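You operate a simulated robot arm through the tools that you are given. There is no shell and no other tool. Be economical: measure what you need, move in short steps, check, and stop when the job is done.

The job below is to be done with a simulated two-armed robot. You get a single attempt, and the scene is never put back.

TASK
Clear the old plan, key in the toilets in the order on the plan card and start it.
Fine: the white plan card lies on the mats; press each key once.

Only the result counts: the job must be done as asked and must still hold three seconds after the hand-in. Knocking over, shifting, dropping, spilling or breaking anything else fails it.

THE ROBOT
Two 7-joint arms with fingered hands on one trunk, on a base that drives. Base frame: it is fixed to the floor where the robot stands at the start and does not move with it; the origin is under the middle of the robot, x ahead of it, y to its left, z up. Readings come in m, rad, newtons and seconds.
The left shoulder is at the start at [0.063, 0.187, 1.181], the right one opposite. With the tool pointing down near the work surface each hand reaches from about 0.4 to 0.8 m from the robot's upright axis, wherever it stands, measured 20 degrees to its own side. Places, roughly: M7 breaker [0.4, -0.3, 0.9]; M7 plan key [0.8, -0.1, 1]; N5 breaker [0.3, -0.4, 0.9]; N5 plan key [0.7, -0.1, 1]; W2 breaker [0.4, -0.3, 0.9]; W2 plan key [0.7, -0.1, 1]; X9 breaker [0.3, -0.4, 0.9]; X9 plan key [0.7, -0.1, 1]; Y5 breaker [0.3, -0.5, 0.9]; Y5 plan key [0.6, -0.1, 1]; blue link key [0.5, -0.7, 1]; clear key [0.6, 0, 0.9]; console switch [0.6, -0.6, 1]; dock lever [0.4, -0.8, 1]; plan start key [0.5, -0.1, 0.9]; reset key [0.6, -0.5, 1]. Payload 3.6 kg a hand.
Tool frame (each hand has its own): the origin (TCP) lies between the finger pads and is the grasp point; the fingertips stand 0.026 m ahead of it; z points along the fingers, y is the line along which they close. Largest opening 0.088 m; the body of the gripper starts 0.03 m behind the TCP. The gripper is a hand of 3 fingers: y runs from the thumb to the fingers, the wrist lies at [-0.017, -0.098, -0.164] in the tool frame.
Orientation is told as [roll, pitch, yaw] about the base's x, y, z axes, in that order, counted from this pose: with the fingers straight down and the wrist toward the robot, the tool's x, y and z point along [0, 1, 0], [1, 0, 0] and [0, 0, -1] of the base frame.

THE INTERFACE
- The arms move only by the tool apply_moves. It takes "left_steps", "right_steps" or both (then of equal length, played together; a hand with none holds still); each is a list of rows, each an object of numbers (a shift or turn left out is 0): "tx", "ty", "tz": the shift along the tool's x, y, z in units of 25 mm (1.0 is 25 mm); "rx", "ry", "rz": the turn, a rotation vector about the tool's x, y, z in units of 4 degrees (1.0 is 4 degrees). In form: [{"tx": .., "ty": .., "tz": .., "rx": .., "ry": .., "rz": ..}, ...]. A call has 1 to 12 rows; each row shifts and turns the commanded pose from where the row before left it, along the tool's axes as they then stand. A call with a number of a shift or a turn outside -1 to 1 is refused whole. Each row takes 0.2 s and may step no farther than 0.05 m and 0.15 rad from the row before; otherwise, the whole call is refused. A pose out of reach is approached as far as the arm can. The call stops where the force on the tool passes 60 N (or 10 N more than at its start, if that is more) or the arm is blocked; 0.2 s more then pass. In this call time passes only in rows, and 0.2 s behind the last. The reply holds the time, the measured pose of the TCP, the force on the tool along the base axes, the opening and the grip force, in the units named above and with some noise, with the torque about the TCP (base axes, N m) and any sound that the robot's microphone picked up.
- Cameras (640 x 400 px; columns grow to the right, rows downward): "scene" is now at [0.2391, -0.0398, 1.1418]; the picture's right is [-0.45, -0.89, 0.00], its down [0.12, -0.06, -0.99] and it looks along [0.88, -0.45, 0.13] (base axes); focal length 214 px, centre (320, 200). "left" rides on the left gripper at [-0.056, -0.08, -0.102] in its tool frame; the picture's right is [-0.73, -0.32, 0.60], its down [0.62, -0.66, 0.41] and it looks along [0.27, 0.68, 0.69] (tool axes); focal length 247 px, centre (320, 200). "right" rides on the right gripper at [0.056, -0.08, -0.102] in its tool frame; the picture's right is [-0.73, 0.32, -0.60], its down [-0.62, -0.67, 0.41] and it looks along [-0.27, 0.68, 0.69] (tool axes); focal length 247 px, centre (320, 200). There is no depth. A picture from a camera that has moved, and an enlarged one, comes with that camera's place and axes in the base frame and with its lens. The place of the scene camera against the robot may be out by one fixed shift of up to 0.012 m in any direction.
- snapshot(camera): a new picture of that camera. The clock stands still meanwhile.
- raise_lower(by): slides the trunk up (or, below 0, down) by that many m; the arms and the scene camera ride with it, the base frame stays. It gives what a move gives, with no picture.
- drive_base(legs): drives the robot by 1 to 6 legs, each [ahead, left, turn to the left] in m, m and rad, along the robot's own axes; the way and the turn of a leg run together, so that a leg with both is an arc; at most 1.5 m and 3.142 rad a leg. The arms and the cameras ride along, it lands a little off, and it stops where it bumps. It gives what a move gives.
- set_fingers(fingers, thumb_bend, thumb_turn, hand): sets how far each is bent, from 0 (flat) to 1 (curled in); at 0.3 the hand is open as for a grip, at 0.7 the pads meet at the TCP. One left out holds its place. A second passes; each finger stops where it meets its share of the squeeze, and holds until it gets a number again. It is the only way to open and close the hand. It gives what a move gives, with no picture; readings hold the bend of each and the force on the fingers (four entries, about 0 where the hand has none), thumb and palm. thumb_turn goes from beside the hand (0) to across from the fingers (1), as for a grip.
- pan_tilt(pan, tilt): turns the head with the scene camera to pan (to the left, within 1.047 rad either way) and tilt (down, from -0.506 to 1.204), counted from straight ahead of the robot. It gives what a move gives.
- zoom(camera, box): a new picture of the part [left, top, right, bottom] of that camera's present view, enlarged. The clock stands still meanwhile.
- job_done(): hands the job in; it is judged then, once.

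Go step by step. Nothing tells you exact positions but the pictures and the camera data: compare them with the known pose of the tool, close in by small moves and look again before you grip or let go. The budget is 120 turns and 92 pictures, counting those below and the enlarged ones. Unless the task says otherwise, let go and move clear before handing in, and close with one line.

The tools are called as a command line: name --argument value ..., lists and objects as JSON in quotes. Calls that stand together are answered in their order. apply_moves: Moves the arms, as the interface text tells. Its arguments: {"type":"object","properties":{"left_steps":{"type":"array","items":{"type":"object","properties":{"tx":{"type":"number"},"ty":{"type":"number"},"tz":{"type":"number"},"rx":{"type":"number"},"ry":{"type":"number"},"rz":{"type":"number"}}}},"right_steps":{"type":"array","items":{"type":"object","properties":{"tx":{"type":"number"},"ty":{"type":"number"},"tz":{"type":"number"},"rx":{"type":"number"},"ry":{"type":"number"},"rz":{"type":"number"}}}}},"required":[]} The other tools are called the same way: raise_lower (by) slides the trunk up or down; set_fingers (fingers, thumb_bend, thumb_turn, hand) moves the fingers one by one; drive_base (legs) drives the base; pan_tilt (pan, tilt) turns the head that bears the scene camera; snapshot (camera) takes a picture; zoom (camera, box) takes an enlarged picture of a part of a camera's view; job_done () hands the job in.

At the start:

```text
time: 0.0
left_position: [0.5576, 0.1262, 1.3083]
left_ee_rot: [0.0, 0.002, 0.003]
left_force: [-0.5, -0.4, 0.0]
left_wrist_torque: [0.01, 0.0, 0.01]
left_width: 0.088
left_gripper_force: 0.1
left_shape: jaw
left_bend: [0.3, 0.3, 0.98]
left_finger forces: [0.1, 0.0, 0.0, 0.1, 0.0, 0.1]
right_position: [0.4312, -0.2049, 1.3711]
right_ee_rot: [0.001, -0.001, 0.0]
right_force: [-0.9, -0.2, 0.1]
right_wrist_torque: [0.04, -0.04, -0.02]
right_width: 0.0877
right_gripper_force: 0.1
right_shape: jaw
right_bend: [0.3, 0.3, 0.98]
right_finger forces: [0.0, 0.1, 0.1, 0.0, 0.1, 0.1]
trunk travel left (down, up): [-0.325, 0.432]
robot x, y, heading: [0.0004, -0.0026, 0.004]
head pan, tilt: [-0.471, -0.133]
```

scene: 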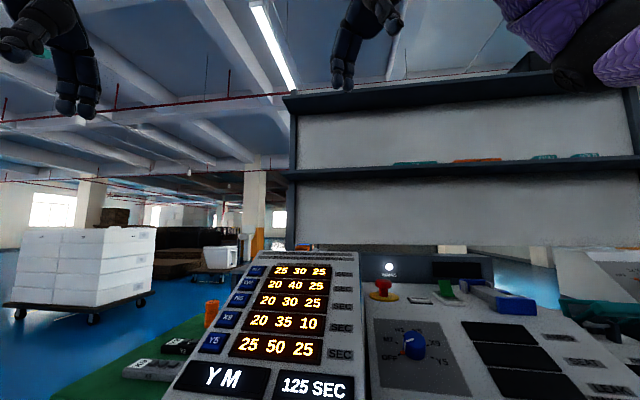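
right: 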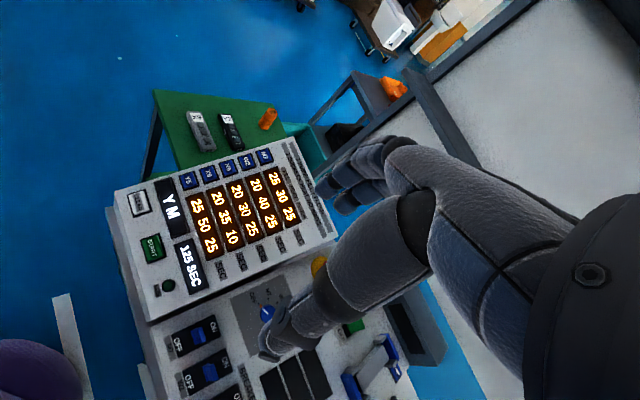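
left: 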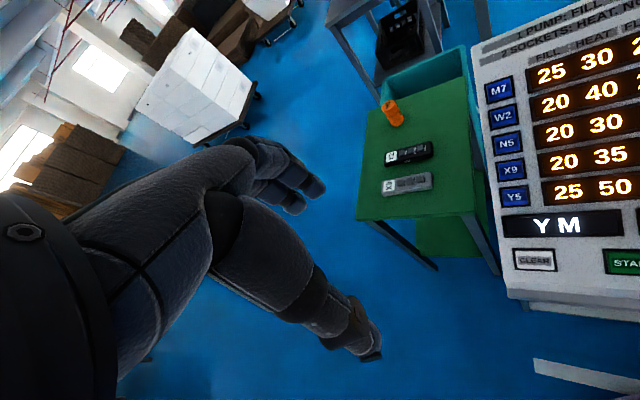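

I see the console with the plan keys M7..Y5, CLEAR and START; the plan card is not in view yet. I tilt the head down to look for it.

pan_tilt --pan -0.3 --tilt 0.7

snapshot --camera "scene"

```text
time: 1.1
left_position: [0.5573, 0.1241, 1.3077]
left_ee_rot: [0.001, 0.001, 0.001]
left_force: [0.8, 0.4, -1.0]
left_wrist_torque: [-0.01, -0.02, -0.01]
left_width: 0.0878
left_gripper_force: 0.1
left_shape: jaw
left_bend: [0.3, 0.3, 0.98]
left_finger forces: [0.0, 0.1, 0.0, 0.0, 0.1, 0.1]
right_position: [0.4294, -0.2045, 1.3728]
right_ee_rot: [-0.001, 0.001, 0.0]
right_force: [0.1, -0.1, -0.1]
right_wrist_torque: [-0.01, 0.02, 0.02]
right_width: 0.088
right_gripper_force: 0.0
right_shape: jaw
right_bend: [0.3, 0.3, 0.98]
right_finger forces: [0.0, 0.0, 0.0, 0.1, 0.0, 0.1]
trunk travel left (down, up): [-0.325, 0.432]
robot x, y, heading: [0.0035, -0.0015, -0.001]
head pan, tilt: [-0.3, 0.7]
```

```text
88 pictures are left
camera scene: at [0.2437, -0.026, 1.0664], right [-0.3, -0.96, 0.0], down [-0.61, 0.19, -0.77], along [0.73, -0.23, -0.64], focal length 214 px, centre (320, 200)
```

scene: 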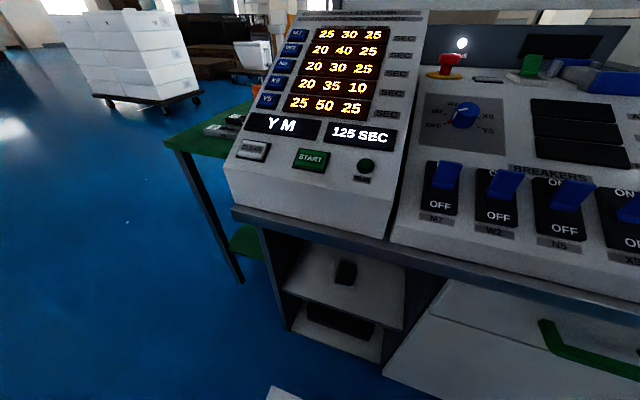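

A white thing shows at the bottom edge. I tilt fully down, and also look to the sides.

pan_tilt --pan -0.3 --tilt 1.2

snapshot --camera "scene"

pan_tilt --pan -1.0 --tilt 0.5

snapshot --camera "scene"

```text
time: 2.1
left_position: [0.5575, 0.1257, 1.307]
left_ee_rot: [0.0, 0.001, 0.002]
left_force: [0.0, 0.6, -0.6]
left_wrist_torque: [-0.02, 0.0, 0.02]
left_width: 0.088
left_gripper_force: 0.1
left_shape: jaw
left_bend: [0.3, 0.3, 0.98]
left_finger forces: [0.1, 0.1, 0.0, 0.0, 0.1, 0.0]
right_position: [0.4297, -0.205, 1.3721]
right_ee_rot: [0.001, 0.0, 0.0]
right_force: [-0.1, 0.2, -0.2]
right_wrist_torque: [-0.03, 0.02, 0.02]
right_width: 0.0878
right_gripper_force: 0.0
right_shape: jaw
right_bend: [0.3, 0.3, 0.98]
right_finger forces: [0.0, 0.0, 0.0, 0.0, 0.1, 0.0]
trunk travel left (down, up): [-0.325, 0.432]
robot x, y, heading: [0.0012, -0.001, -0.001]
head pan, tilt: [-0.3, 1.201]
```

```text
87 pictures are left
camera scene: at [0.216, -0.0174, 1.0304], right [-0.3, -0.96, 0.0], down [-0.89, 0.28, -0.36], along [0.35, -0.11, -0.93], focal length 214 px, centre (320, 200)
```

scene: 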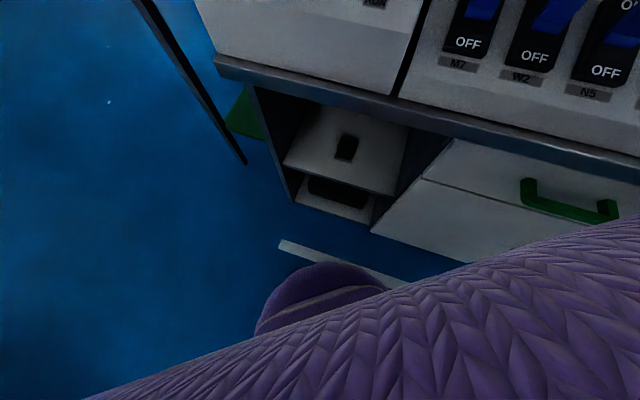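

```text
time: 3.1
left_position: [0.5572, 0.1251, 1.3078]
left_ee_rot: [-0.001, 0.003, 0.0]
left_force: [0.5, -0.5, -1.0]
left_wrist_torque: [0.02, 0.0, -0.01]
left_width: 0.0874
left_gripper_force: 0.0
left_shape: jaw
left_bend: [0.3, 0.3, 0.98]
left_finger forces: [0.1, 0.0, 0.0, 0.0, 0.1, 0.0]
right_position: [0.4296, -0.2048, 1.3715]
right_ee_rot: [0.0, 0.0, -0.001]
right_force: [1.4, 0.9, -0.2]
right_wrist_torque: [0.0, 0.0, -0.01]
right_width: 0.0877
right_gripper_force: 0.1
right_shape: jaw
right_bend: [0.3, 0.3, 0.98]
right_finger forces: [0.0, 0.0, 0.1, 0.0, 0.0, 0.0]
trunk travel left (down, up): [-0.325, 0.432]
robot x, y, heading: [-0.0006, 0.0004, -0.001]
head pan, tilt: [-1.0, 0.499]
```

```text
86 pictures are left
camera scene: at [0.2118, -0.0773, 1.0839], right [-0.84, -0.54, 0.0], down [-0.26, 0.4, -0.88], along [0.47, -0.74, -0.48], focal length 214 px, centre (320, 200)
```

scene: 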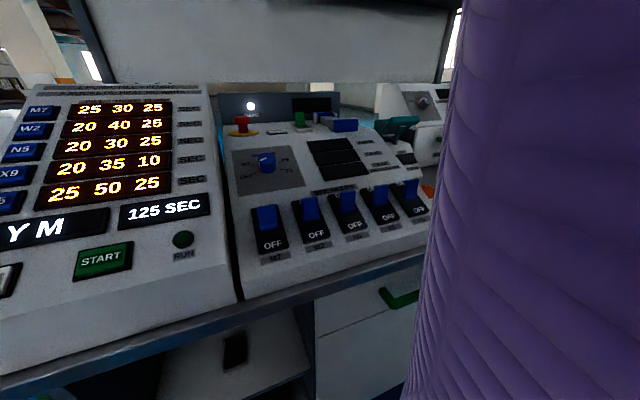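

No card yet. The flat coloured things on the rear shelf could be mats; I raise the trunk and look from higher, and to the left.

raise_lower --by 0.4

pan_tilt --pan -0.5 --tilt 0.25

snapshot --camera "scene"

pan_tilt --pan 0.6 --tilt 0.6

snapshot --camera "scene"

```text
time: 7.0
left_position: [0.5587, 0.1253, 1.707]
left_ee_rot: [0.0, 0.003, 0.0]
left_force: [-0.3, 0.8, 0.3]
left_wrist_torque: [0.01, -0.04, 0.0]
left_width: 0.0876
left_gripper_force: 0.1
left_shape: jaw
left_bend: [0.3, 0.3, 0.98]
left_finger forces: [0.0, 0.1, 0.1, 0.0, 0.0, 0.1]
right_position: [0.4293, -0.2051, 1.772]
right_ee_rot: [0.001, -0.001, -0.001]
right_force: [0.3, 0.4, 0.2]
right_wrist_torque: [0.03, -0.03, 0.0]
right_width: 0.0876
right_gripper_force: 0.1
right_shape: jaw
right_bend: [0.3, 0.3, 0.98]
right_finger forces: [0.0, 0.1, 0.0, 0.0, 0.1, 0.0]
trunk travel left (down, up): [-0.725, 0.032]
robot x, y, heading: [-0.0027, 0.0025, 0.003]
head pan, tilt: [-1.0, 0.499]
```

```text
time: 7.9
left_position: [0.5568, 0.1262, 1.7063]
left_ee_rot: [0.001, 0.002, 0.001]
left_force: [0.1, -0.5, 0.2]
left_wrist_torque: [-0.02, 0.02, 0.0]
left_width: 0.0876
left_gripper_force: 0.0
left_shape: jaw
left_bend: [0.3, 0.3, 0.98]
left_finger forces: [0.0, 0.1, 0.0, 0.1, 0.1, 0.0]
right_position: [0.4297, -0.2052, 1.7707]
right_ee_rot: [0.0, 0.0, 0.001]
right_force: [0.0, -0.8, -0.6]
right_wrist_torque: [-0.01, -0.03, 0.01]
right_width: 0.0877
right_gripper_force: 0.0
right_shape: jaw
right_bend: [0.3, 0.3, 0.98]
right_finger forces: [0.0, 0.1, 0.0, 0.1, 0.0, 0.0]
trunk travel left (down, up): [-0.725, 0.032]
robot x, y, heading: [0.0016, 0.0028, -0.004]
head pan, tilt: [-0.499, 0.25]
```

```text
85 pictures are left
camera scene: at [0.2213, -0.0456, 1.5204], right [-0.48, -0.88, 0.0], down [-0.22, 0.12, -0.97], along [0.85, -0.46, -0.25], focal length 214 px, centre (320, 200)
```

scene: 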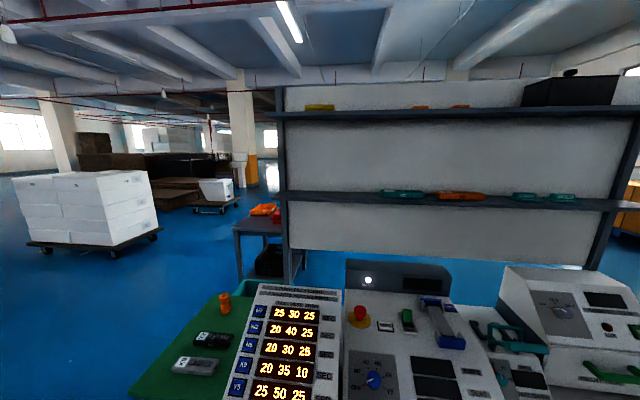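

```text
time: 9.2
left_position: [0.557, 0.1251, 1.7083]
left_ee_rot: [-0.001, 0.0, 0.002]
left_force: [0.1, -0.1, 0.2]
left_wrist_torque: [0.0, -0.02, 0.01]
left_width: 0.0877
left_gripper_force: 0.0
left_shape: jaw
left_bend: [0.3, 0.3, 0.98]
left_finger forces: [0.0, 0.0, 0.0, 0.0, 0.0, 0.1]
right_position: [0.4295, -0.2052, 1.7718]
right_ee_rot: [0.0, 0.0, 0.001]
right_force: [-0.4, -0.1, 0.0]
right_wrist_torque: [0.01, -0.02, -0.01]
right_width: 0.0876
right_gripper_force: 0.0
right_shape: jaw
right_bend: [0.3, 0.3, 0.98]
right_finger forces: [0.0, 0.0, 0.0, 0.0, 0.0, 0.1]
trunk travel left (down, up): [-0.725, 0.032]
robot x, y, heading: [-0.0001, 0.0018, -0.002]
head pan, tilt: [0.6, 0.6]
```

```text
84 pictures are left
camera scene: at [0.2125, 0.049, 1.4883], right [0.56, -0.83, 0.0], down [-0.47, -0.32, -0.83], along [0.68, 0.47, -0.56], focal length 214 px, centre (320, 200)
```

scene: 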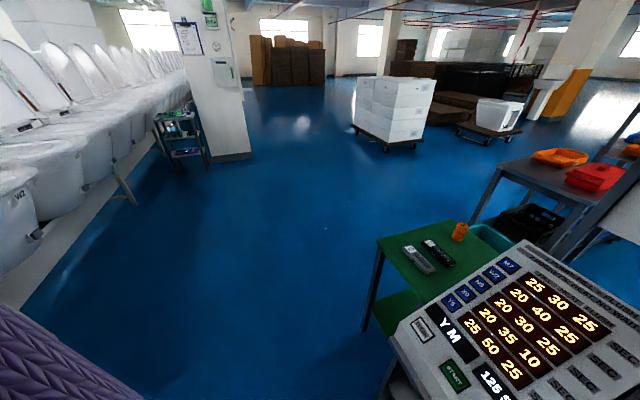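

Toilets line is on the left; still no mats. I look further left and right.

pan_tilt --pan 1.04 --tilt 0.7

snapshot --camera "scene"

pan_tilt --pan -1.04 --tilt 0.5

snapshot --camera "scene"

```text
time: 10.1
left_position: [0.5568, 0.1256, 1.7078]
left_ee_rot: [-0.001, 0.004, 0.001]
left_force: [-0.1, 0.0, 0.0]
left_wrist_torque: [-0.01, 0.01, 0.0]
left_width: 0.0877
left_gripper_force: 0.0
left_shape: jaw
left_bend: [0.3, 0.3, 0.98]
left_finger forces: [0.0, 0.1, 0.1, 0.1, 0.1, 0.0]
right_position: [0.4293, -0.2047, 1.7723]
right_ee_rot: [0.0, 0.001, 0.0]
right_force: [-0.4, 0.4, -0.1]
right_wrist_torque: [0.03, 0.01, 0.01]
right_width: 0.0876
right_gripper_force: 0.0
right_shape: jaw
right_bend: [0.3, 0.3, 0.98]
right_finger forces: [0.0, 0.0, 0.1, 0.0, 0.0, 0.1]
trunk travel left (down, up): [-0.725, 0.032]
robot x, y, heading: [0.003, 0.0013, -0.002]
head pan, tilt: [1.04, 0.7]
```

```text
83 pictures are left
camera scene: at [0.1825, 0.0724, 1.4796], right [0.86, -0.51, 0.0], down [-0.33, -0.56, -0.77], along [0.39, 0.66, -0.64], focal length 214 px, centre (320, 200)
```

scene: 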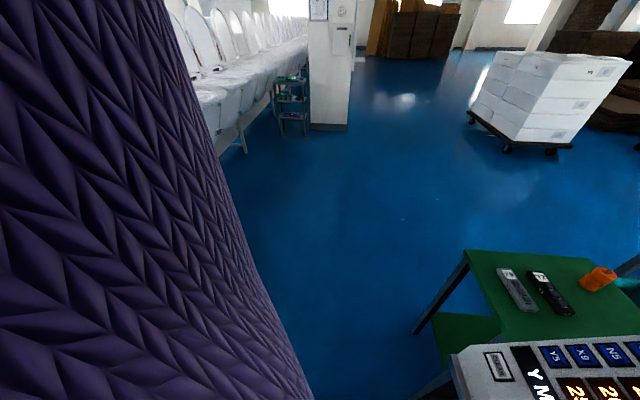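

```text
time: 12.1
left_position: [0.5573, 0.1254, 1.7076]
left_ee_rot: [0.001, 0.0, 0.0]
left_force: [0.6, -0.2, -0.6]
left_wrist_torque: [-0.02, 0.01, 0.01]
left_width: 0.0875
left_gripper_force: 0.0
left_shape: jaw
left_bend: [0.3, 0.3, 0.98]
left_finger forces: [0.0, 0.0, 0.1, 0.0, 0.0, 0.0]
right_position: [0.4293, -0.2044, 1.7721]
right_ee_rot: [0.0, 0.0, -0.001]
right_force: [0.7, 0.9, 0.2]
right_wrist_torque: [-0.02, 0.01, -0.02]
right_width: 0.0879
right_gripper_force: 0.2
right_shape: jaw
right_bend: [0.3, 0.3, 0.98]
right_finger forces: [0.0, 0.1, 0.0, 0.1, 0.1, 0.0]
trunk travel left (down, up): [-0.725, 0.032]
robot x, y, heading: [-0.0017, -0.0006, 0.0]
head pan, tilt: [-1.04, 0.499]
```

```text
82 pictures are left
camera scene: at [0.1856, -0.0793, 1.4973], right [-0.86, -0.51, 0.0], down [-0.24, 0.41, -0.88], along [0.44, -0.76, -0.48], focal length 214 px, centre (320, 200)
```

scene: 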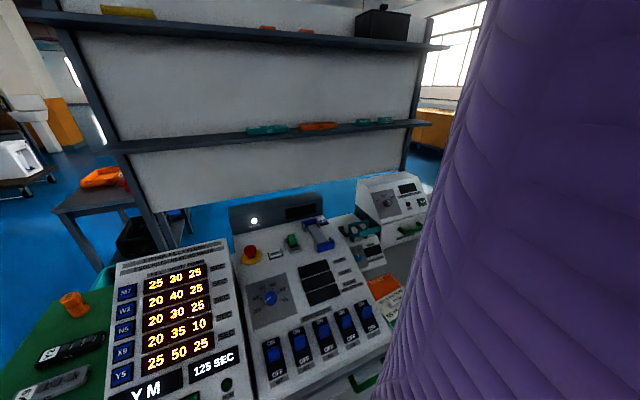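

To the right of the breakers there are orange and white flat pieces; I zoom there, and use the right arm camera too.

zoom --camera "scene" --box '[330, 210, 450, 340]'

snapshot --camera "right"

```text
3.08 times, centred on (390, 275) of scene
camera zoom: at [0.1856, -0.0793, 1.4973], right [-0.86, -0.51, 0.0], down [-0.24, 0.41, -0.88], along [0.44, -0.76, -0.48], focal length 660 px, centre (105, -31)
```

zoom: 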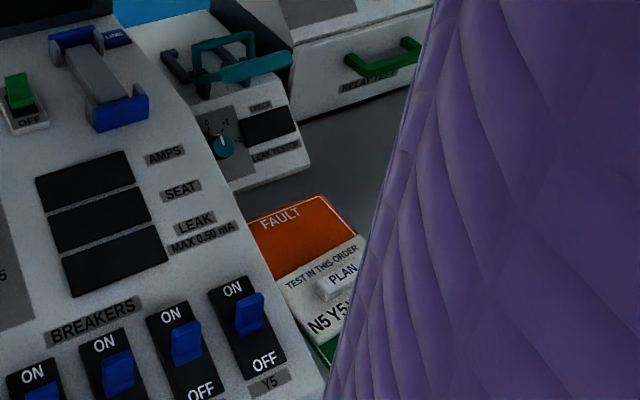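

```text
80 pictures are left
camera right: at [0.3495, -0.1503, 1.8743], right [0.32, -0.73, 0.6], down [-0.67, -0.62, -0.41], along [0.68, -0.27, -0.69], focal length 247 px, centre (320, 200)
```

right: 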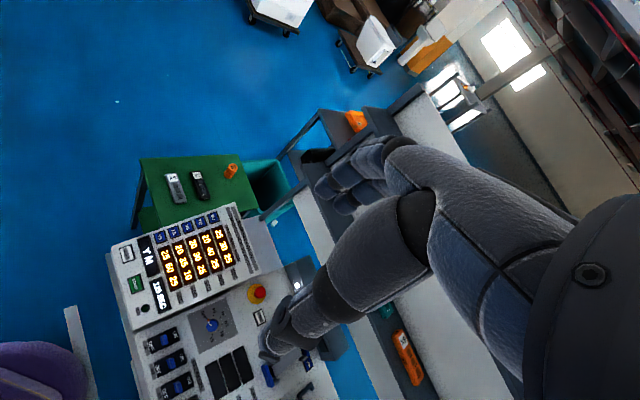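

The card (TEST IN THIS ORDER: N5 Y5 ...) lies right of the breakers, hidden partly by my arm. I back off slightly and turn right to see it.

drive_base --legs '[[-0.1, 0, 0], [0, 0, -0.5]]'

pan_tilt --pan -0.6 --tilt 0.6

snapshot --camera "scene"

```text
time: 14.7
left_position: [0.4493, -0.1563, 1.7067]
left_ee_rot: [-0.001, 0.002, -0.499]
left_force: [0.5, 0.2, 0.2]
left_wrist_torque: [0.02, -0.03, -0.01]
left_width: 0.0877
left_gripper_force: 0.2
left_shape: jaw
left_bend: [0.3, 0.3, 0.98]
left_finger forces: [0.0, 0.0, 0.0, 0.0, 0.0, 0.0]
right_position: [0.1782, -0.3847, 1.7716]
right_ee_rot: [-0.002, 0.0, -0.498]
right_force: [-0.6, -0.4, 0.1]
right_wrist_torque: [0.0, 0.01, 0.0]
right_width: 0.0876
right_gripper_force: 0.0
right_shape: jaw
right_bend: [0.3, 0.3, 0.98]
right_finger forces: [0.0, 0.1, 0.0, 0.1, 0.0, 0.1]
trunk travel left (down, up): [-0.725, 0.032]
robot x, y, heading: [-0.1012, 0.001, -0.499]
head pan, tilt: [-1.04, 0.499]
```

```text
time: 15.6
left_position: [0.4491, -0.1569, 1.7066]
left_ee_rot: [0.0, 0.002, -0.497]
left_force: [-0.3, -0.6, 0.4]
left_wrist_torque: [0.03, -0.02, -0.02]
left_width: 0.0878
left_gripper_force: 0.0
left_shape: jaw
left_bend: [0.3, 0.3, 0.98]
left_finger forces: [0.0, 0.0, 0.0, 0.0, 0.1, 0.0]
right_position: [0.1793, -0.386, 1.7706]
right_ee_rot: [0.0, -0.002, -0.499]
right_force: [0.0, -0.1, 0.0]
right_wrist_torque: [-0.01, 0.0, 0.03]
right_width: 0.0876
right_gripper_force: 0.0
right_shape: jaw
right_bend: [0.3, 0.3, 0.98]
right_finger forces: [0.0, 0.1, 0.1, 0.1, 0.1, 0.0]
trunk travel left (down, up): [-0.725, 0.032]
robot x, y, heading: [-0.0997, 0.0014, -0.498]
head pan, tilt: [-0.6, 0.6]
```

```text
79 pictures are left
camera scene: at [0.0634, -0.1423, 1.4883], right [-0.89, -0.45, 0.0], down [-0.26, 0.5, -0.83], along [0.37, -0.74, -0.56], focal length 214 px, centre (320, 200)
```

scene: 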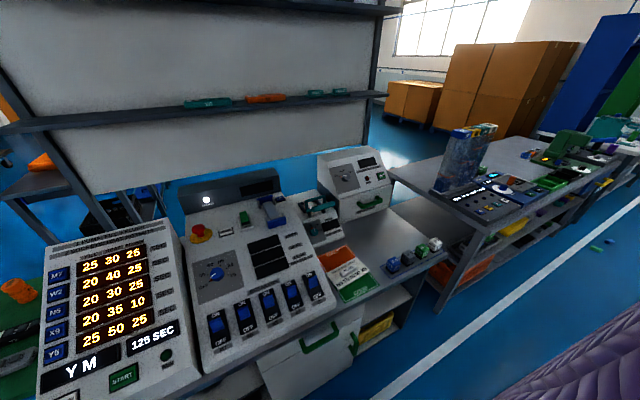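

zoom --camera "scene" --box '[310, 240, 390, 305]'

zoom --camera "scene" --box '[20, 210, 200, 400]'

```text
6.15 times, centred on (350, 272) of scene
camera zoom: at [0.0634, -0.1423, 1.4883], right [-0.89, -0.45, 0.0], down [-0.26, 0.5, -0.83], along [0.37, -0.74, -0.56], focal length 1320 px, centre (135, -246)
```

zoom: 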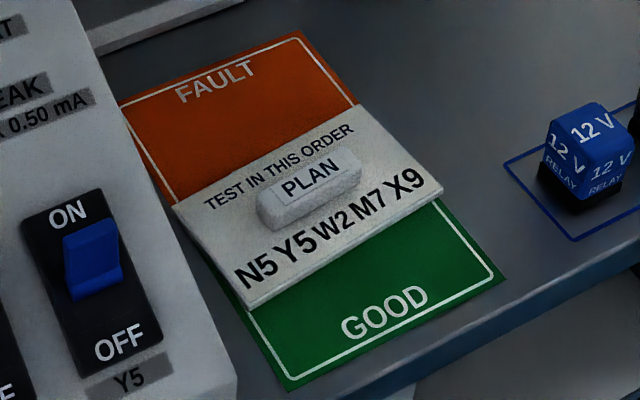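

```text
2.11 times, centred on (110, 305) of scene
camera zoom: at [0.0634, -0.1423, 1.4883], right [-0.89, -0.45, 0.0], down [-0.26, 0.5, -0.83], along [0.37, -0.74, -0.56], focal length 452 px, centre (762, -21)
```

zoom: 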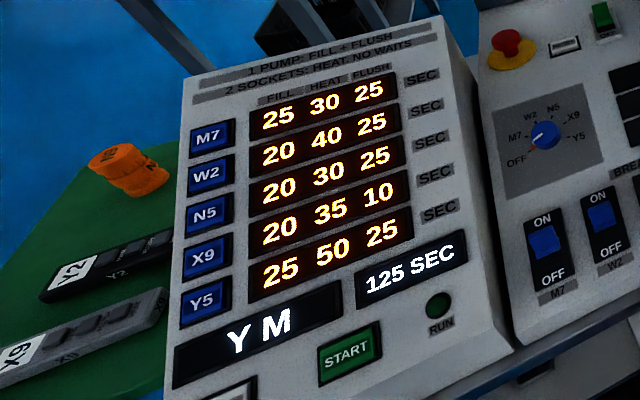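

The order reads N5, Y5, W2, M7, X9. By triangulation CLEAR ≈ (0.572,-0.017,0.91), START ≈ (0.513,-0.097,0.91), Y5 ≈ (0.657,-0.057,0.96), M7 ≈ (0.770,-0.144,1.05); the panel faces about -0.65 rad. I square the robot to it, lower, and straighten the view on the left hand.

drive_base --legs '[[0, 0, -0.15], [0.08, 0.19, 0]]'

raise_lower --by -0.35

pan_tilt --pan 0.2 --tilt 0.3

set_fingers --hand "left" --fingers 1 --thumb_bend 0 --thumb_turn 1

snapshot --camera "scene"

snapshot --camera "left"

```text
time: 17.9
left_position: [0.5972, -0.1338, 1.7089]
left_ee_rot: [0.003, -0.001, -0.652]
left_force: [-0.5, -0.1, -0.3]
left_wrist_torque: [0.0, -0.01, 0.03]
left_width: 0.0877
left_gripper_force: 0.0
left_shape: jaw
left_bend: [0.3, 0.3, 0.98]
left_finger forces: [0.1, 0.1, 0.0, 0.0, 0.1, 0.1]
right_position: [0.296, -0.3203, 1.7715]
right_ee_rot: [0.001, 0.0, -0.652]
right_force: [-1.0, 0.2, -0.3]
right_wrist_torque: [0.02, 0.0, -0.02]
right_width: 0.0877
right_gripper_force: 0.1
right_shape: jaw
right_bend: [0.3, 0.3, 0.98]
right_finger forces: [0.1, 0.0, 0.1, 0.0, 0.0, 0.0]
trunk travel left (down, up): [-0.725, 0.032]
robot x, y, heading: [0.0778, 0.1031, -0.653]
head pan, tilt: [-0.6, 0.6]
```

```text
time: 21.3
left_position: [0.5985, -0.1337, 1.3579]
left_ee_rot: [0.0, -0.001, -0.651]
left_force: [-0.2, 0.2, 0.6]
left_wrist_torque: [0.03, 0.02, -0.04]
left_width: 0.0875
left_gripper_force: 0.1
left_shape: jaw
left_bend: [0.3, 0.3, 0.98]
left_finger forces: [0.0, 0.0, 0.1, 0.0, 0.0, 0.0]
right_position: [0.2976, -0.3197, 1.4216]
right_ee_rot: [0.001, 0.001, -0.65]
right_force: [-0.5, -0.4, -0.6]
right_wrist_torque: [0.02, 0.02, 0.01]
right_width: 0.0877
right_gripper_force: 0.0
right_shape: jaw
right_bend: [0.3, 0.3, 0.98]
right_finger forces: [0.1, 0.1, 0.1, 0.0, 0.0, 0.1]
trunk travel left (down, up): [-0.375, 0.382]
robot x, y, heading: [0.0813, 0.1077, -0.653]
head pan, tilt: [-0.6, 0.6]
```

```text
time: 22.4
left_position: [0.5986, -0.1341, 1.3581]
left_ee_rot: [0.0, 0.001, -0.652]
left_force: [0.3, -0.3, 0.2]
left_wrist_torque: [-0.02, 0.0, -0.03]
left_width: 0.0876
left_gripper_force: 0.0
left_shape: jaw
left_bend: [0.3, 0.3, 0.98]
left_finger forces: [0.0, 0.0, 0.0, 0.0, 0.0, 0.0]
right_position: [0.2981, -0.3182, 1.4217]
right_ee_rot: [0.0, 0.0, -0.651]
right_force: [-0.3, 0.2, 0.5]
right_wrist_torque: [0.02, 0.01, 0.02]
right_width: 0.088
right_gripper_force: 0.1
right_shape: jaw
right_bend: [0.3, 0.3, 0.98]
right_finger forces: [0.0, 0.0, 0.0, 0.0, 0.0, 0.0]
trunk travel left (down, up): [-0.375, 0.382]
robot x, y, heading: [0.0797, 0.1075, -0.652]
head pan, tilt: [0.201, 0.3]
```

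```text
time: 23.4
left_position: [0.5983, -0.1328, 1.3574]
left_ee_rot: [0.001, 0.002, -0.65]
left_force: [-0.4, -0.5, 0.1]
left_wrist_torque: [-0.02, 0.01, 0.05]
left_width: 0.0424
left_gripper_force: 0.0
left_shape: fingers
left_bend: [1.0, 0.0, 0.95]
left_finger forces: [0.1, 0.0, 0.0, 0.0, 0.0, 0.0]
right_position: [0.2981, -0.3181, 1.4212]
right_ee_rot: [-0.001, -0.002, -0.652]
right_force: [-0.1, 0.6, -0.1]
right_wrist_torque: [0.0, 0.01, -0.01]
right_width: 0.0878
right_gripper_force: 0.0
right_shape: jaw
right_bend: [0.3, 0.3, 0.98]
right_finger forces: [0.0, 0.0, 0.0, 0.0, 0.0, 0.0]
trunk travel left (down, up): [-0.375, 0.382]
robot x, y, heading: [0.0801, 0.1104, -0.65]
head pan, tilt: [0.201, 0.3]
```

```text
76 pictures are left
camera scene: at [0.2899, -0.0256, 1.1561], right [-0.44, -0.9, 0.0], down [-0.27, 0.13, -0.96], along [0.86, -0.42, -0.3], focal length 214 px, centre (320, 200)
```

scene: 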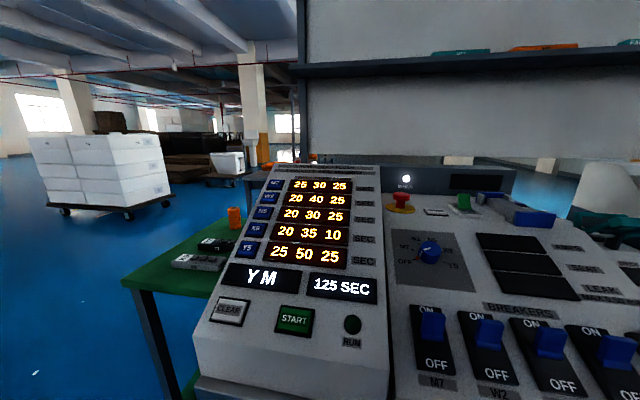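

```text
75 pictures are left
camera left: at [0.5013, -0.1289, 1.4609], right [-0.7, -0.39, -0.6], down [-0.15, 0.9, -0.41], along [0.7, -0.2, -0.69], focal length 247 px, centre (320, 200)
```

left: 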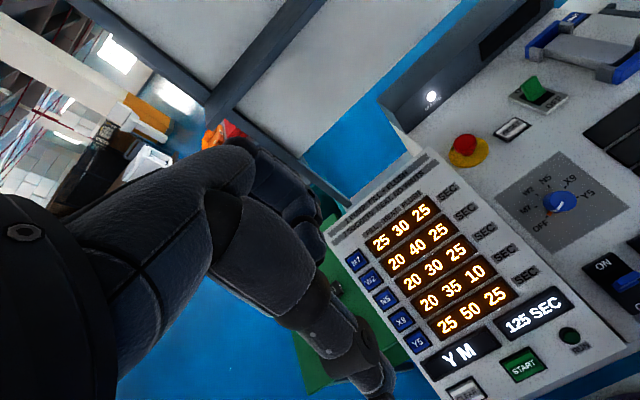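

The robot now faces the panel. I look at the hand from the head to see where the thumb and curled fingers end.

pan_tilt --pan 0.1 --tilt -0.4

snapshot --camera "scene"

set_fingers --hand "left" --fingers 0 --thumb_bend 0 --thumb_turn 0

snapshot --camera "scene"

snapshot --camera "left"

```text
time: 24.5
left_position: [0.5986, -0.1326, 1.3565]
left_ee_rot: [-0.002, 0.002, -0.652]
left_force: [0.1, -0.4, -1.1]
left_wrist_torque: [0.0, -0.01, 0.06]
left_width: 0.0426
left_gripper_force: 0.2
left_shape: fingers
left_bend: [1.0, 0.0, 0.95]
left_finger forces: [0.0, 0.0, 0.0, 0.0, 0.1, 0.1]
right_position: [0.2982, -0.3186, 1.4208]
right_ee_rot: [0.001, 0.0, -0.652]
right_force: [0.3, 0.6, -0.1]
right_wrist_torque: [0.01, -0.02, -0.01]
right_width: 0.0876
right_gripper_force: 0.1
right_shape: jaw
right_bend: [0.3, 0.3, 0.98]
right_finger forces: [0.0, 0.0, 0.1, 0.0, 0.0, 0.0]
trunk travel left (down, up): [-0.375, 0.382]
robot x, y, heading: [0.0806, 0.106, -0.656]
head pan, tilt: [0.099, -0.4]
```

```text
74 pictures are left
camera scene: at [0.2683, -0.0234, 1.2169], right [-0.52, -0.85, 0.0], down [0.33, -0.2, -0.92], along [0.79, -0.48, 0.39], focal length 214 px, centre (320, 200)
```

scene: 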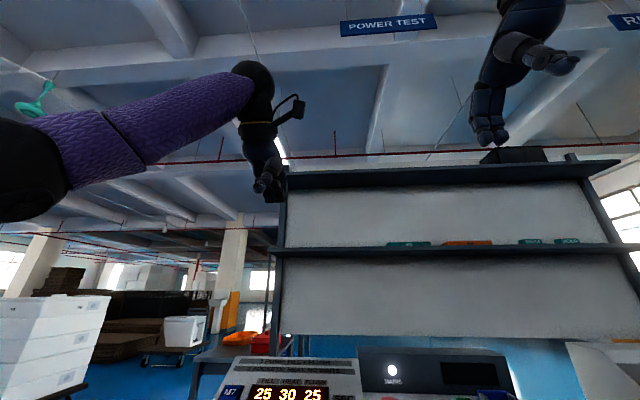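

```text
time: 25.5
left_position: [0.5995, -0.132, 1.3582]
left_ee_rot: [-0.001, 0.001, -0.652]
left_force: [-0.3, 0.5, 0.2]
left_wrist_torque: [0.01, -0.04, 0.01]
left_width: 0.1479
left_gripper_force: 0.0
left_shape: fingers
left_bend: [0.0, 0.0, 0.0]
left_finger forces: [0.0, 0.1, 0.1, 0.1, 0.0, 0.0]
right_position: [0.2966, -0.3188, 1.4215]
right_ee_rot: [-0.002, 0.001, -0.652]
right_force: [0.1, -0.1, -0.9]
right_wrist_torque: [-0.03, 0.01, 0.02]
right_width: 0.0875
right_gripper_force: 0.0
right_shape: jaw
right_bend: [0.3, 0.3, 0.98]
right_finger forces: [0.0, 0.1, 0.1, 0.1, 0.1, 0.1]
trunk travel left (down, up): [-0.375, 0.382]
robot x, y, heading: [0.0804, 0.1067, -0.653]
head pan, tilt: [0.099, -0.4]
```

```text
73 pictures are left
camera scene: at [0.2682, -0.0233, 1.2169], right [-0.52, -0.85, 0.0], down [0.33, -0.2, -0.92], along [0.78, -0.48, 0.39], focal length 214 px, centre (320, 200)
```

scene: 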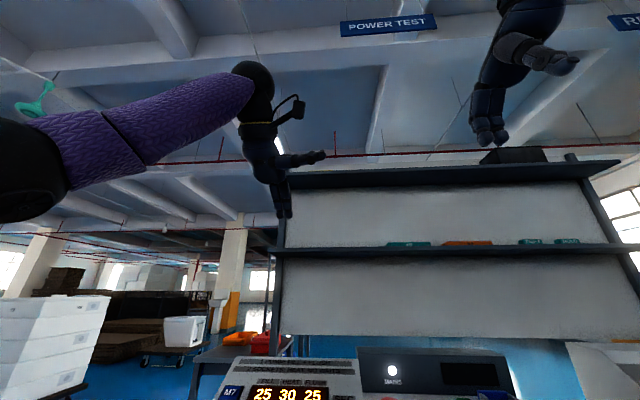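

```text
72 pictures are left
camera left: at [0.5014, -0.1289, 1.4609], right [-0.7, -0.39, -0.6], down [-0.15, 0.9, -0.41], along [0.7, -0.2, -0.69], focal length 247 px, centre (320, 200)
```

left: 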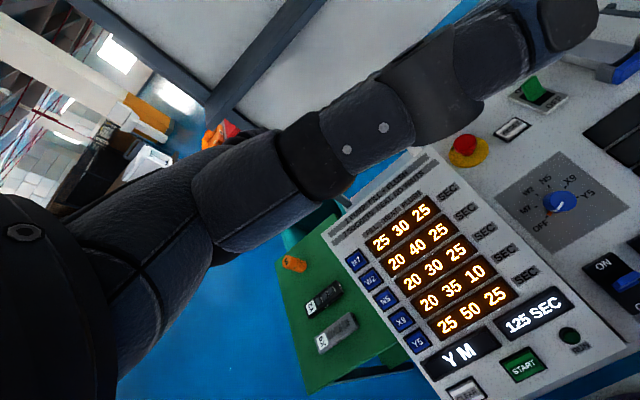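

Fingers flat give a long pointer, the thumb sits aside. I zoom to locate the fingertips.

zoom --camera "scene" --box '[230, 130, 340, 230]'

```text
4.00 times, centred on (285, 180) of scene
camera zoom: at [0.2682, -0.0233, 1.2169], right [-0.52, -0.85, 0.0], down [0.33, -0.2, -0.92], along [0.78, -0.48, 0.39], focal length 858 px, centre (460, 280)
```

zoom: 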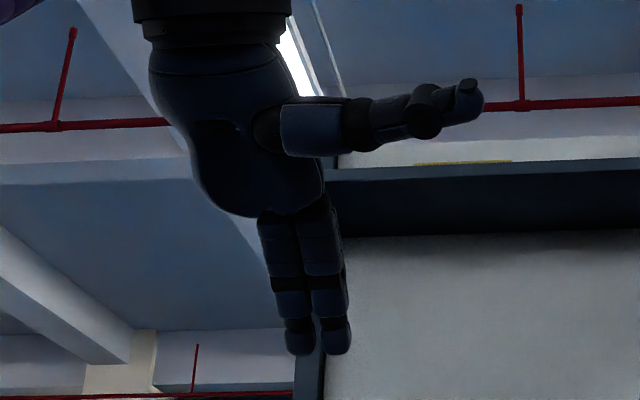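

Fingertips lie close together just beyond the TCP. The thumb blocks the wrist camera, so I try it curled, and pitch the tool toward the panel normal.

set_fingers --hand "left" --fingers 0.15 --thumb_bend 1 --thumb_turn 0

snapshot --camera "left"

set_fingers --hand "left" --fingers 0.15 --thumb_bend 0 --thumb_turn 1

snapshot --camera "left"

zoom --camera "scene" --box '[230, 130, 340, 230]'

```text
time: 26.5
left_position: [0.5983, -0.1332, 1.3583]
left_ee_rot: [0.002, 0.002, -0.651]
left_force: [0.6, 0.0, -0.4]
left_wrist_torque: [-0.02, -0.03, 0.01]
left_width: 0.0464
left_gripper_force: 0.1
left_shape: fingers
left_bend: [0.15, 1.0, 0.0]
left_finger forces: [0.0, 0.0, 0.1, 0.0, 0.1, 0.0]
right_position: [0.2975, -0.3185, 1.4204]
right_ee_rot: [0.001, -0.003, -0.652]
right_force: [0.1, -0.7, -0.4]
right_wrist_torque: [0.02, -0.02, 0.01]
right_width: 0.0875
right_gripper_force: 0.0
right_shape: jaw
right_bend: [0.3, 0.3, 0.98]
right_finger forces: [0.0, 0.0, 0.0, 0.0, 0.0, 0.1]
trunk travel left (down, up): [-0.375, 0.382]
robot x, y, heading: [0.0781, 0.1048, -0.652]
head pan, tilt: [0.099, -0.4]
```

```text
70 pictures are left
camera left: at [0.5014, -0.1289, 1.4609], right [-0.7, -0.39, -0.6], down [-0.15, 0.9, -0.41], along [0.7, -0.2, -0.69], focal length 247 px, centre (320, 200)
```

left: 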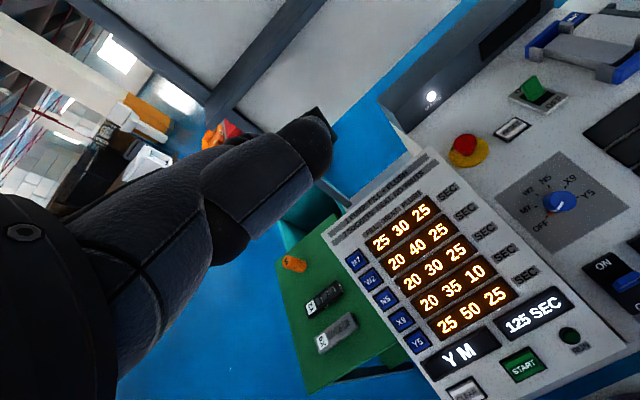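

```text
time: 27.5
left_position: [0.5994, -0.1331, 1.3573]
left_ee_rot: [0.001, 0.002, -0.653]
left_force: [-0.4, 0.2, -0.1]
left_wrist_torque: [-0.01, 0.03, 0.01]
left_width: 0.1245
left_gripper_force: 0.1
left_shape: fingers
left_bend: [0.15, 0.0, 0.95]
left_finger forces: [0.0, 0.1, 0.0, 0.0, 0.0, 0.0]
right_position: [0.2974, -0.319, 1.4224]
right_ee_rot: [0.001, -0.001, -0.65]
right_force: [0.0, -0.4, -0.5]
right_wrist_torque: [0.01, 0.0, 0.0]
right_width: 0.0874
right_gripper_force: 0.2
right_shape: jaw
right_bend: [0.3, 0.3, 0.98]
right_finger forces: [0.0, 0.1, 0.1, 0.0, 0.0, 0.0]
trunk travel left (down, up): [-0.375, 0.382]
robot x, y, heading: [0.0785, 0.1022, -0.65]
head pan, tilt: [0.099, -0.4]
```

```text
69 pictures are left
camera left: at [0.5014, -0.1289, 1.4609], right [-0.7, -0.39, -0.6], down [-0.15, 0.9, -0.41], along [0.7, -0.2, -0.69], focal length 247 px, centre (320, 200)
```

left: 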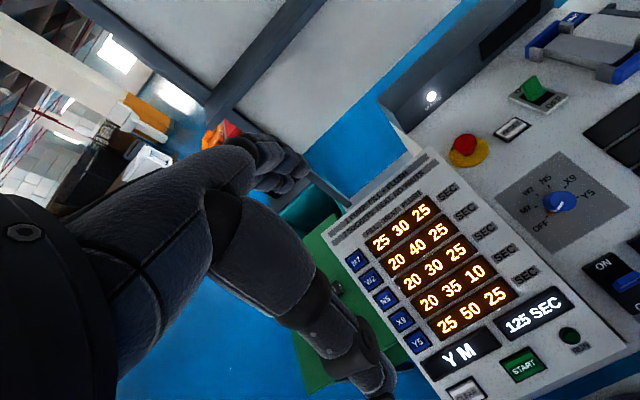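

```text
4.00 times, centred on (285, 180) of scene
camera zoom: at [0.2682, -0.0233, 1.2169], right [-0.52, -0.85, 0.0], down [0.33, -0.2, -0.92], along [0.78, -0.48, 0.39], focal length 858 px, centre (460, 280)
```

zoom: 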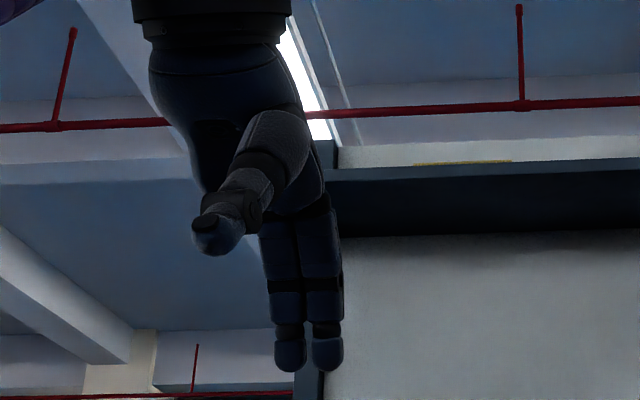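

Thumb turned across but flat leaves the wrist view clear. I set fingers to 0.3 and pitch the tool about 24° toward the panel normal.

set_fingers --hand "left" --fingers 0.3 --thumb_bend 0 --thumb_turn 1

apply_moves --left_steps '[{"rx": -1}, {"rx": -1}, {"rx": -1}, {"rx": -1}, {"rx": -1}, {"rx": -1}]'

snapshot --camera "left"

zoom --camera "scene" --box '[210, 110, 350, 230]'

```text
time: 28.5
left_position: [0.5988, -0.1329, 1.3573]
left_ee_rot: [0.0, 0.002, -0.651]
left_force: [-0.3, -0.2, 0.4]
left_wrist_torque: [0.02, 0.01, -0.02]
left_width: 0.1044
left_gripper_force: 0.2
left_shape: fingers
left_bend: [0.3, 0.0, 0.95]
left_finger forces: [0.0, 0.0, 0.0, 0.0, 0.0, 0.0]
right_position: [0.2972, -0.3192, 1.4217]
right_ee_rot: [0.0, 0.0, -0.652]
right_force: [0.0, -0.5, 0.2]
right_wrist_torque: [0.0, -0.02, 0.0]
right_width: 0.0877
right_gripper_force: 0.1
right_shape: jaw
right_bend: [0.3, 0.3, 0.98]
right_finger forces: [0.0, 0.0, 0.1, 0.1, 0.1, 0.0]
trunk travel left (down, up): [-0.375, 0.382]
robot x, y, heading: [0.0806, 0.1045, -0.645]
head pan, tilt: [0.099, -0.4]
```

```text
time: 29.9
left_position: [0.5998, -0.1319, 1.3574]
left_ee_rot: [0.001, -0.419, -0.651]
left_force: [0.5, 0.0, 0.0]
left_wrist_torque: [-0.03, 0.0, 0.02]
left_width: 0.1041
left_gripper_force: 0.0
left_shape: fingers
left_bend: [0.3, 0.0, 0.95]
left_finger forces: [0.1, 0.1, 0.0, 0.0, 0.0, 0.0]
right_position: [0.2977, -0.3179, 1.4218]
right_ee_rot: [-0.001, 0.001, -0.651]
right_force: [-0.5, -0.2, -0.5]
right_wrist_torque: [-0.02, 0.0, -0.02]
right_width: 0.0877
right_gripper_force: 0.1
right_shape: jaw
right_bend: [0.3, 0.3, 0.98]
right_finger forces: [0.0, 0.0, 0.0, 0.1, 0.0, 0.1]
trunk travel left (down, up): [-0.375, 0.382]
robot x, y, heading: [0.0795, 0.1076, -0.65]
head pan, tilt: [0.099, -0.4]
```

```text
67 pictures are left
camera left: at [0.4742, -0.1075, 1.4195], right [-0.48, -0.56, -0.68], down [0.03, 0.76, -0.65], along [0.88, -0.33, -0.35], focal length 247 px, centre (320, 200)
```

left: 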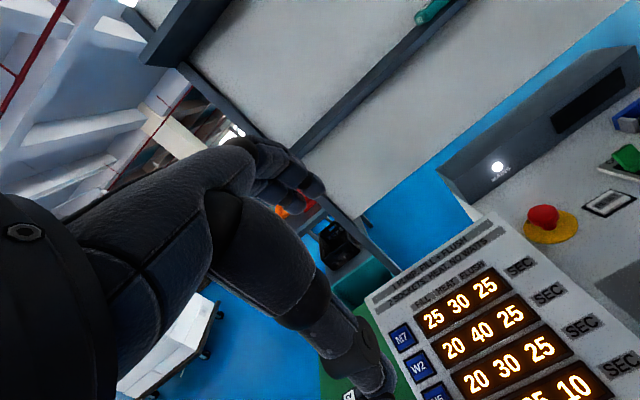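

```text
3.33 times, centred on (280, 170) of scene
camera zoom: at [0.2683, -0.0232, 1.2169], right [-0.52, -0.85, 0.0], down [0.33, -0.2, -0.92], along [0.78, -0.48, 0.39], focal length 715 px, centre (453, 300)
```

zoom: 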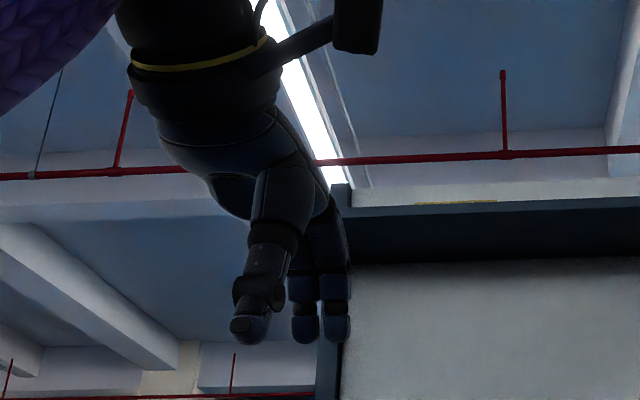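

The fingertips lead the thumb by about 3 cm along the panel normal. I back off 8 cm for comfortable reach, then bring the tips to about 7 cm above CLEAR.

drive_base --legs '[[-0.08, 0, 0]]'

apply_moves --left_steps '[{"tx": 0.25, "ty": -0.8, "tz": 1}, {"tx": 0.25, "ty": -0.8, "tz": 1}, {"tx": 0.25, "ty": -0.8, "tz": 1}, {"tx": 0.25, "ty": -0.8, "tz": 1}, {"tx": 0.25, "ty": -0.8, "tz": 1}, {"tx": 0.25, "ty": -0.8, "tz": 1}, {"tx": 0.25, "ty": -0.8, "tz": 1}, {"tx": 0.25, "ty": -0.8, "tz": 1}, {"tx": 0.25, "ty": -0.8, "tz": 1}, {"tx": 0.25, "ty": -0.8, "tz": 1}, {"tx": 0.25, "ty": -0.8, "tz": 0.9}]'

snapshot --camera "left"

pan_tilt --pan 0.35 --tilt 0.5

snapshot --camera "scene"

```text
time: 30.9
left_position: [0.5347, -0.0832, 1.3582]
left_ee_rot: [0.0, -0.421, -0.651]
left_force: [0.1, -0.4, -0.9]
left_wrist_torque: [0.03, -0.01, 0.0]
left_width: 0.1043
left_gripper_force: 0.1
left_shape: fingers
left_bend: [0.3, 0.0, 0.95]
left_finger forces: [0.0, 0.1, 0.1, 0.1, 0.0, 0.1]
right_position: [0.2333, -0.2691, 1.4221]
right_ee_rot: [0.002, -0.002, -0.65]
right_force: [-0.6, 0.6, 1.0]
right_wrist_torque: [-0.01, -0.03, -0.02]
right_width: 0.0879
right_gripper_force: 0.0
right_shape: jaw
right_bend: [0.3, 0.3, 0.98]
right_finger forces: [0.1, 0.1, 0.0, 0.0, 0.0, 0.0]
trunk travel left (down, up): [-0.375, 0.382]
robot x, y, heading: [0.0164, 0.1504, -0.649]
head pan, tilt: [0.099, -0.4]
```

```text
time: 33.3
left_position: [0.5058, 0.0258, 1.0192]
left_ee_rot: [-0.001, -0.419, -0.65]
left_force: [0.4, 0.5, -0.1]
left_wrist_torque: [0.01, -0.01, 0.01]
left_width: 0.104
left_gripper_force: 0.1
left_shape: fingers
left_bend: [0.3, 0.0, 0.95]
left_finger forces: [0.0, 0.0, 0.1, 0.1, 0.0, 0.0]
right_position: [0.234, -0.2695, 1.4223]
right_ee_rot: [0.0, -0.001, -0.651]
right_force: [-0.2, 1.0, -0.1]
right_wrist_torque: [-0.02, -0.01, 0.02]
right_width: 0.0877
right_gripper_force: 0.1
right_shape: jaw
right_bend: [0.3, 0.3, 0.98]
right_finger forces: [0.1, 0.0, 0.1, 0.0, 0.0, 0.0]
trunk travel left (down, up): [-0.375, 0.382]
robot x, y, heading: [0.0151, 0.1541, -0.649]
head pan, tilt: [0.099, -0.4]
```

```text
65 pictures are left
camera left: at [0.3794, 0.0501, 1.0804], right [-0.48, -0.56, -0.68], down [0.03, 0.76, -0.65], along [0.88, -0.33, -0.35], focal length 247 px, centre (320, 200)
```

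left: 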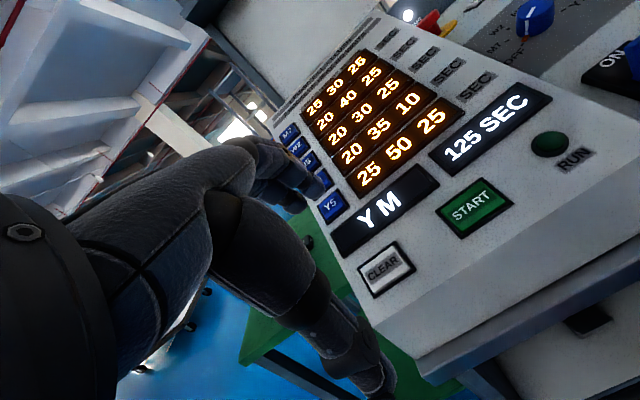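

```text
time: 34.5
left_position: [0.505, 0.024, 1.0188]
left_ee_rot: [0.001, -0.419, -0.649]
left_force: [0.6, 0.2, 0.2]
left_wrist_torque: [0.0, -0.02, 0.02]
left_width: 0.1043
left_gripper_force: 0.0
left_shape: fingers
left_bend: [0.3, 0.0, 0.95]
left_finger forces: [0.0, 0.1, 0.0, 0.0, 0.0, 0.0]
right_position: [0.2334, -0.2708, 1.4218]
right_ee_rot: [0.0, 0.002, -0.651]
right_force: [-1.3, -0.1, -0.4]
right_wrist_torque: [-0.01, 0.0, 0.01]
right_width: 0.0881
right_gripper_force: 0.1
right_shape: jaw
right_bend: [0.3, 0.3, 0.98]
right_finger forces: [0.1, 0.0, 0.1, 0.1, 0.1, 0.0]
trunk travel left (down, up): [-0.375, 0.382]
robot x, y, heading: [0.0189, 0.1541, -0.651]
head pan, tilt: [0.351, 0.499]
```

```text
64 pictures are left
camera scene: at [0.2291, 0.0366, 1.1378], right [-0.3, -0.96, 0.0], down [-0.46, 0.14, -0.88], along [0.84, -0.26, -0.48], focal length 214 px, centre (320, 200)
```

scene: 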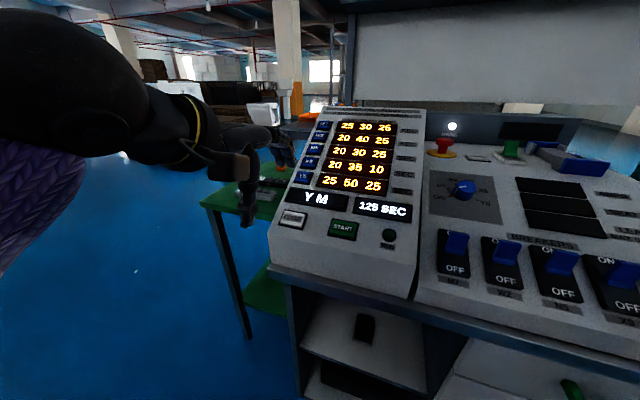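

The head camera sees the panel and fingertips well. The tips agree with my model; I go to ~2.5 cm above CLEAR.

apply_moves --left_steps '[{"tx": 0.08, "ty": -0.2, "tz": 0.8}, {"tx": 0.08, "ty": -0.2, "tz": 0.8}, {"tx": 0.08, "ty": -0.2, "tz": 0.8}, {"tx": 0.08, "ty": -0.2, "tz": 0.8}]'

zoom --camera "scene" --box '[220, 130, 420, 280]'

snapshot --camera "left"

```text
time: 35.5
left_position: [0.5219, 0.0227, 0.9374]
left_ee_rot: [0.003, -0.416, -0.652]
left_force: [0.3, 0.7, 0.1]
left_wrist_torque: [-0.01, 0.01, 0.0]
left_width: 0.104
left_gripper_force: 0.1
left_shape: fingers
left_bend: [0.3, 0.0, 0.95]
left_finger forces: [0.0, 0.0, 0.1, 0.0, 0.0, 0.1]
right_position: [0.2341, -0.2704, 1.4214]
right_ee_rot: [-0.001, 0.001, -0.65]
right_force: [-0.8, -1.2, 0.5]
right_wrist_torque: [-0.01, -0.04, 0.03]
right_width: 0.0875
right_gripper_force: 0.1
right_shape: jaw
right_bend: [0.3, 0.3, 0.98]
right_finger forces: [0.0, 0.0, 0.0, 0.1, 0.0, 0.1]
trunk travel left (down, up): [-0.375, 0.382]
robot x, y, heading: [0.0199, 0.152, -0.649]
head pan, tilt: [0.351, 0.499]
```

```text
2.67 times, centred on (320, 205) of scene
camera zoom: at [0.2291, 0.0366, 1.1378], right [-0.3, -0.96, 0.0], down [-0.46, 0.14, -0.88], along [0.84, -0.26, -0.48], focal length 572 px, centre (320, 187)
```

zoom: 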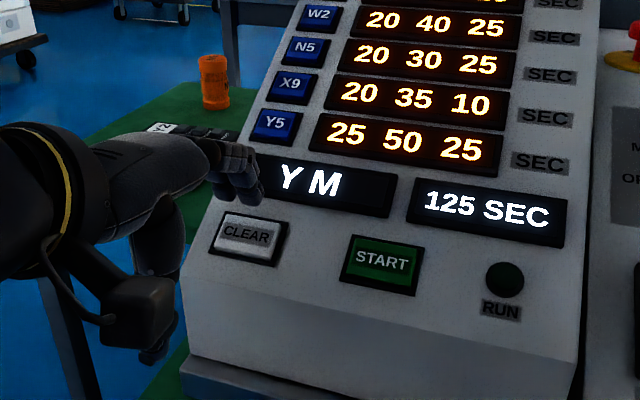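

```text
62 pictures are left
camera left: at [0.3961, 0.047, 0.9989], right [-0.48, -0.55, -0.68], down [0.03, 0.76, -0.65], along [0.88, -0.33, -0.35], focal length 247 px, centre (320, 200)
```

left: 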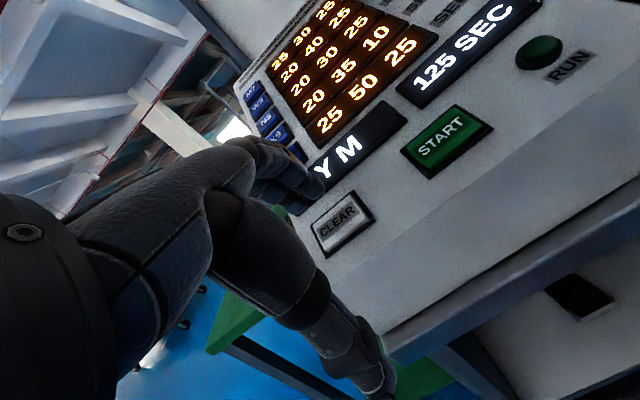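

zoom --camera "left" --box '[240, 120, 400, 270]'

```text
2.67 times, centred on (320, 195) of left
camera zoom: at [0.3961, 0.047, 0.9989], right [-0.48, -0.55, -0.68], down [0.03, 0.76, -0.65], along [0.88, -0.33, -0.35], focal length 659 px, centre (320, 213)
```

zoom: 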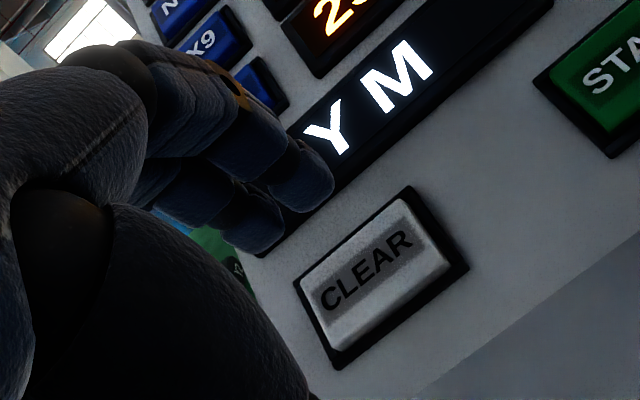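

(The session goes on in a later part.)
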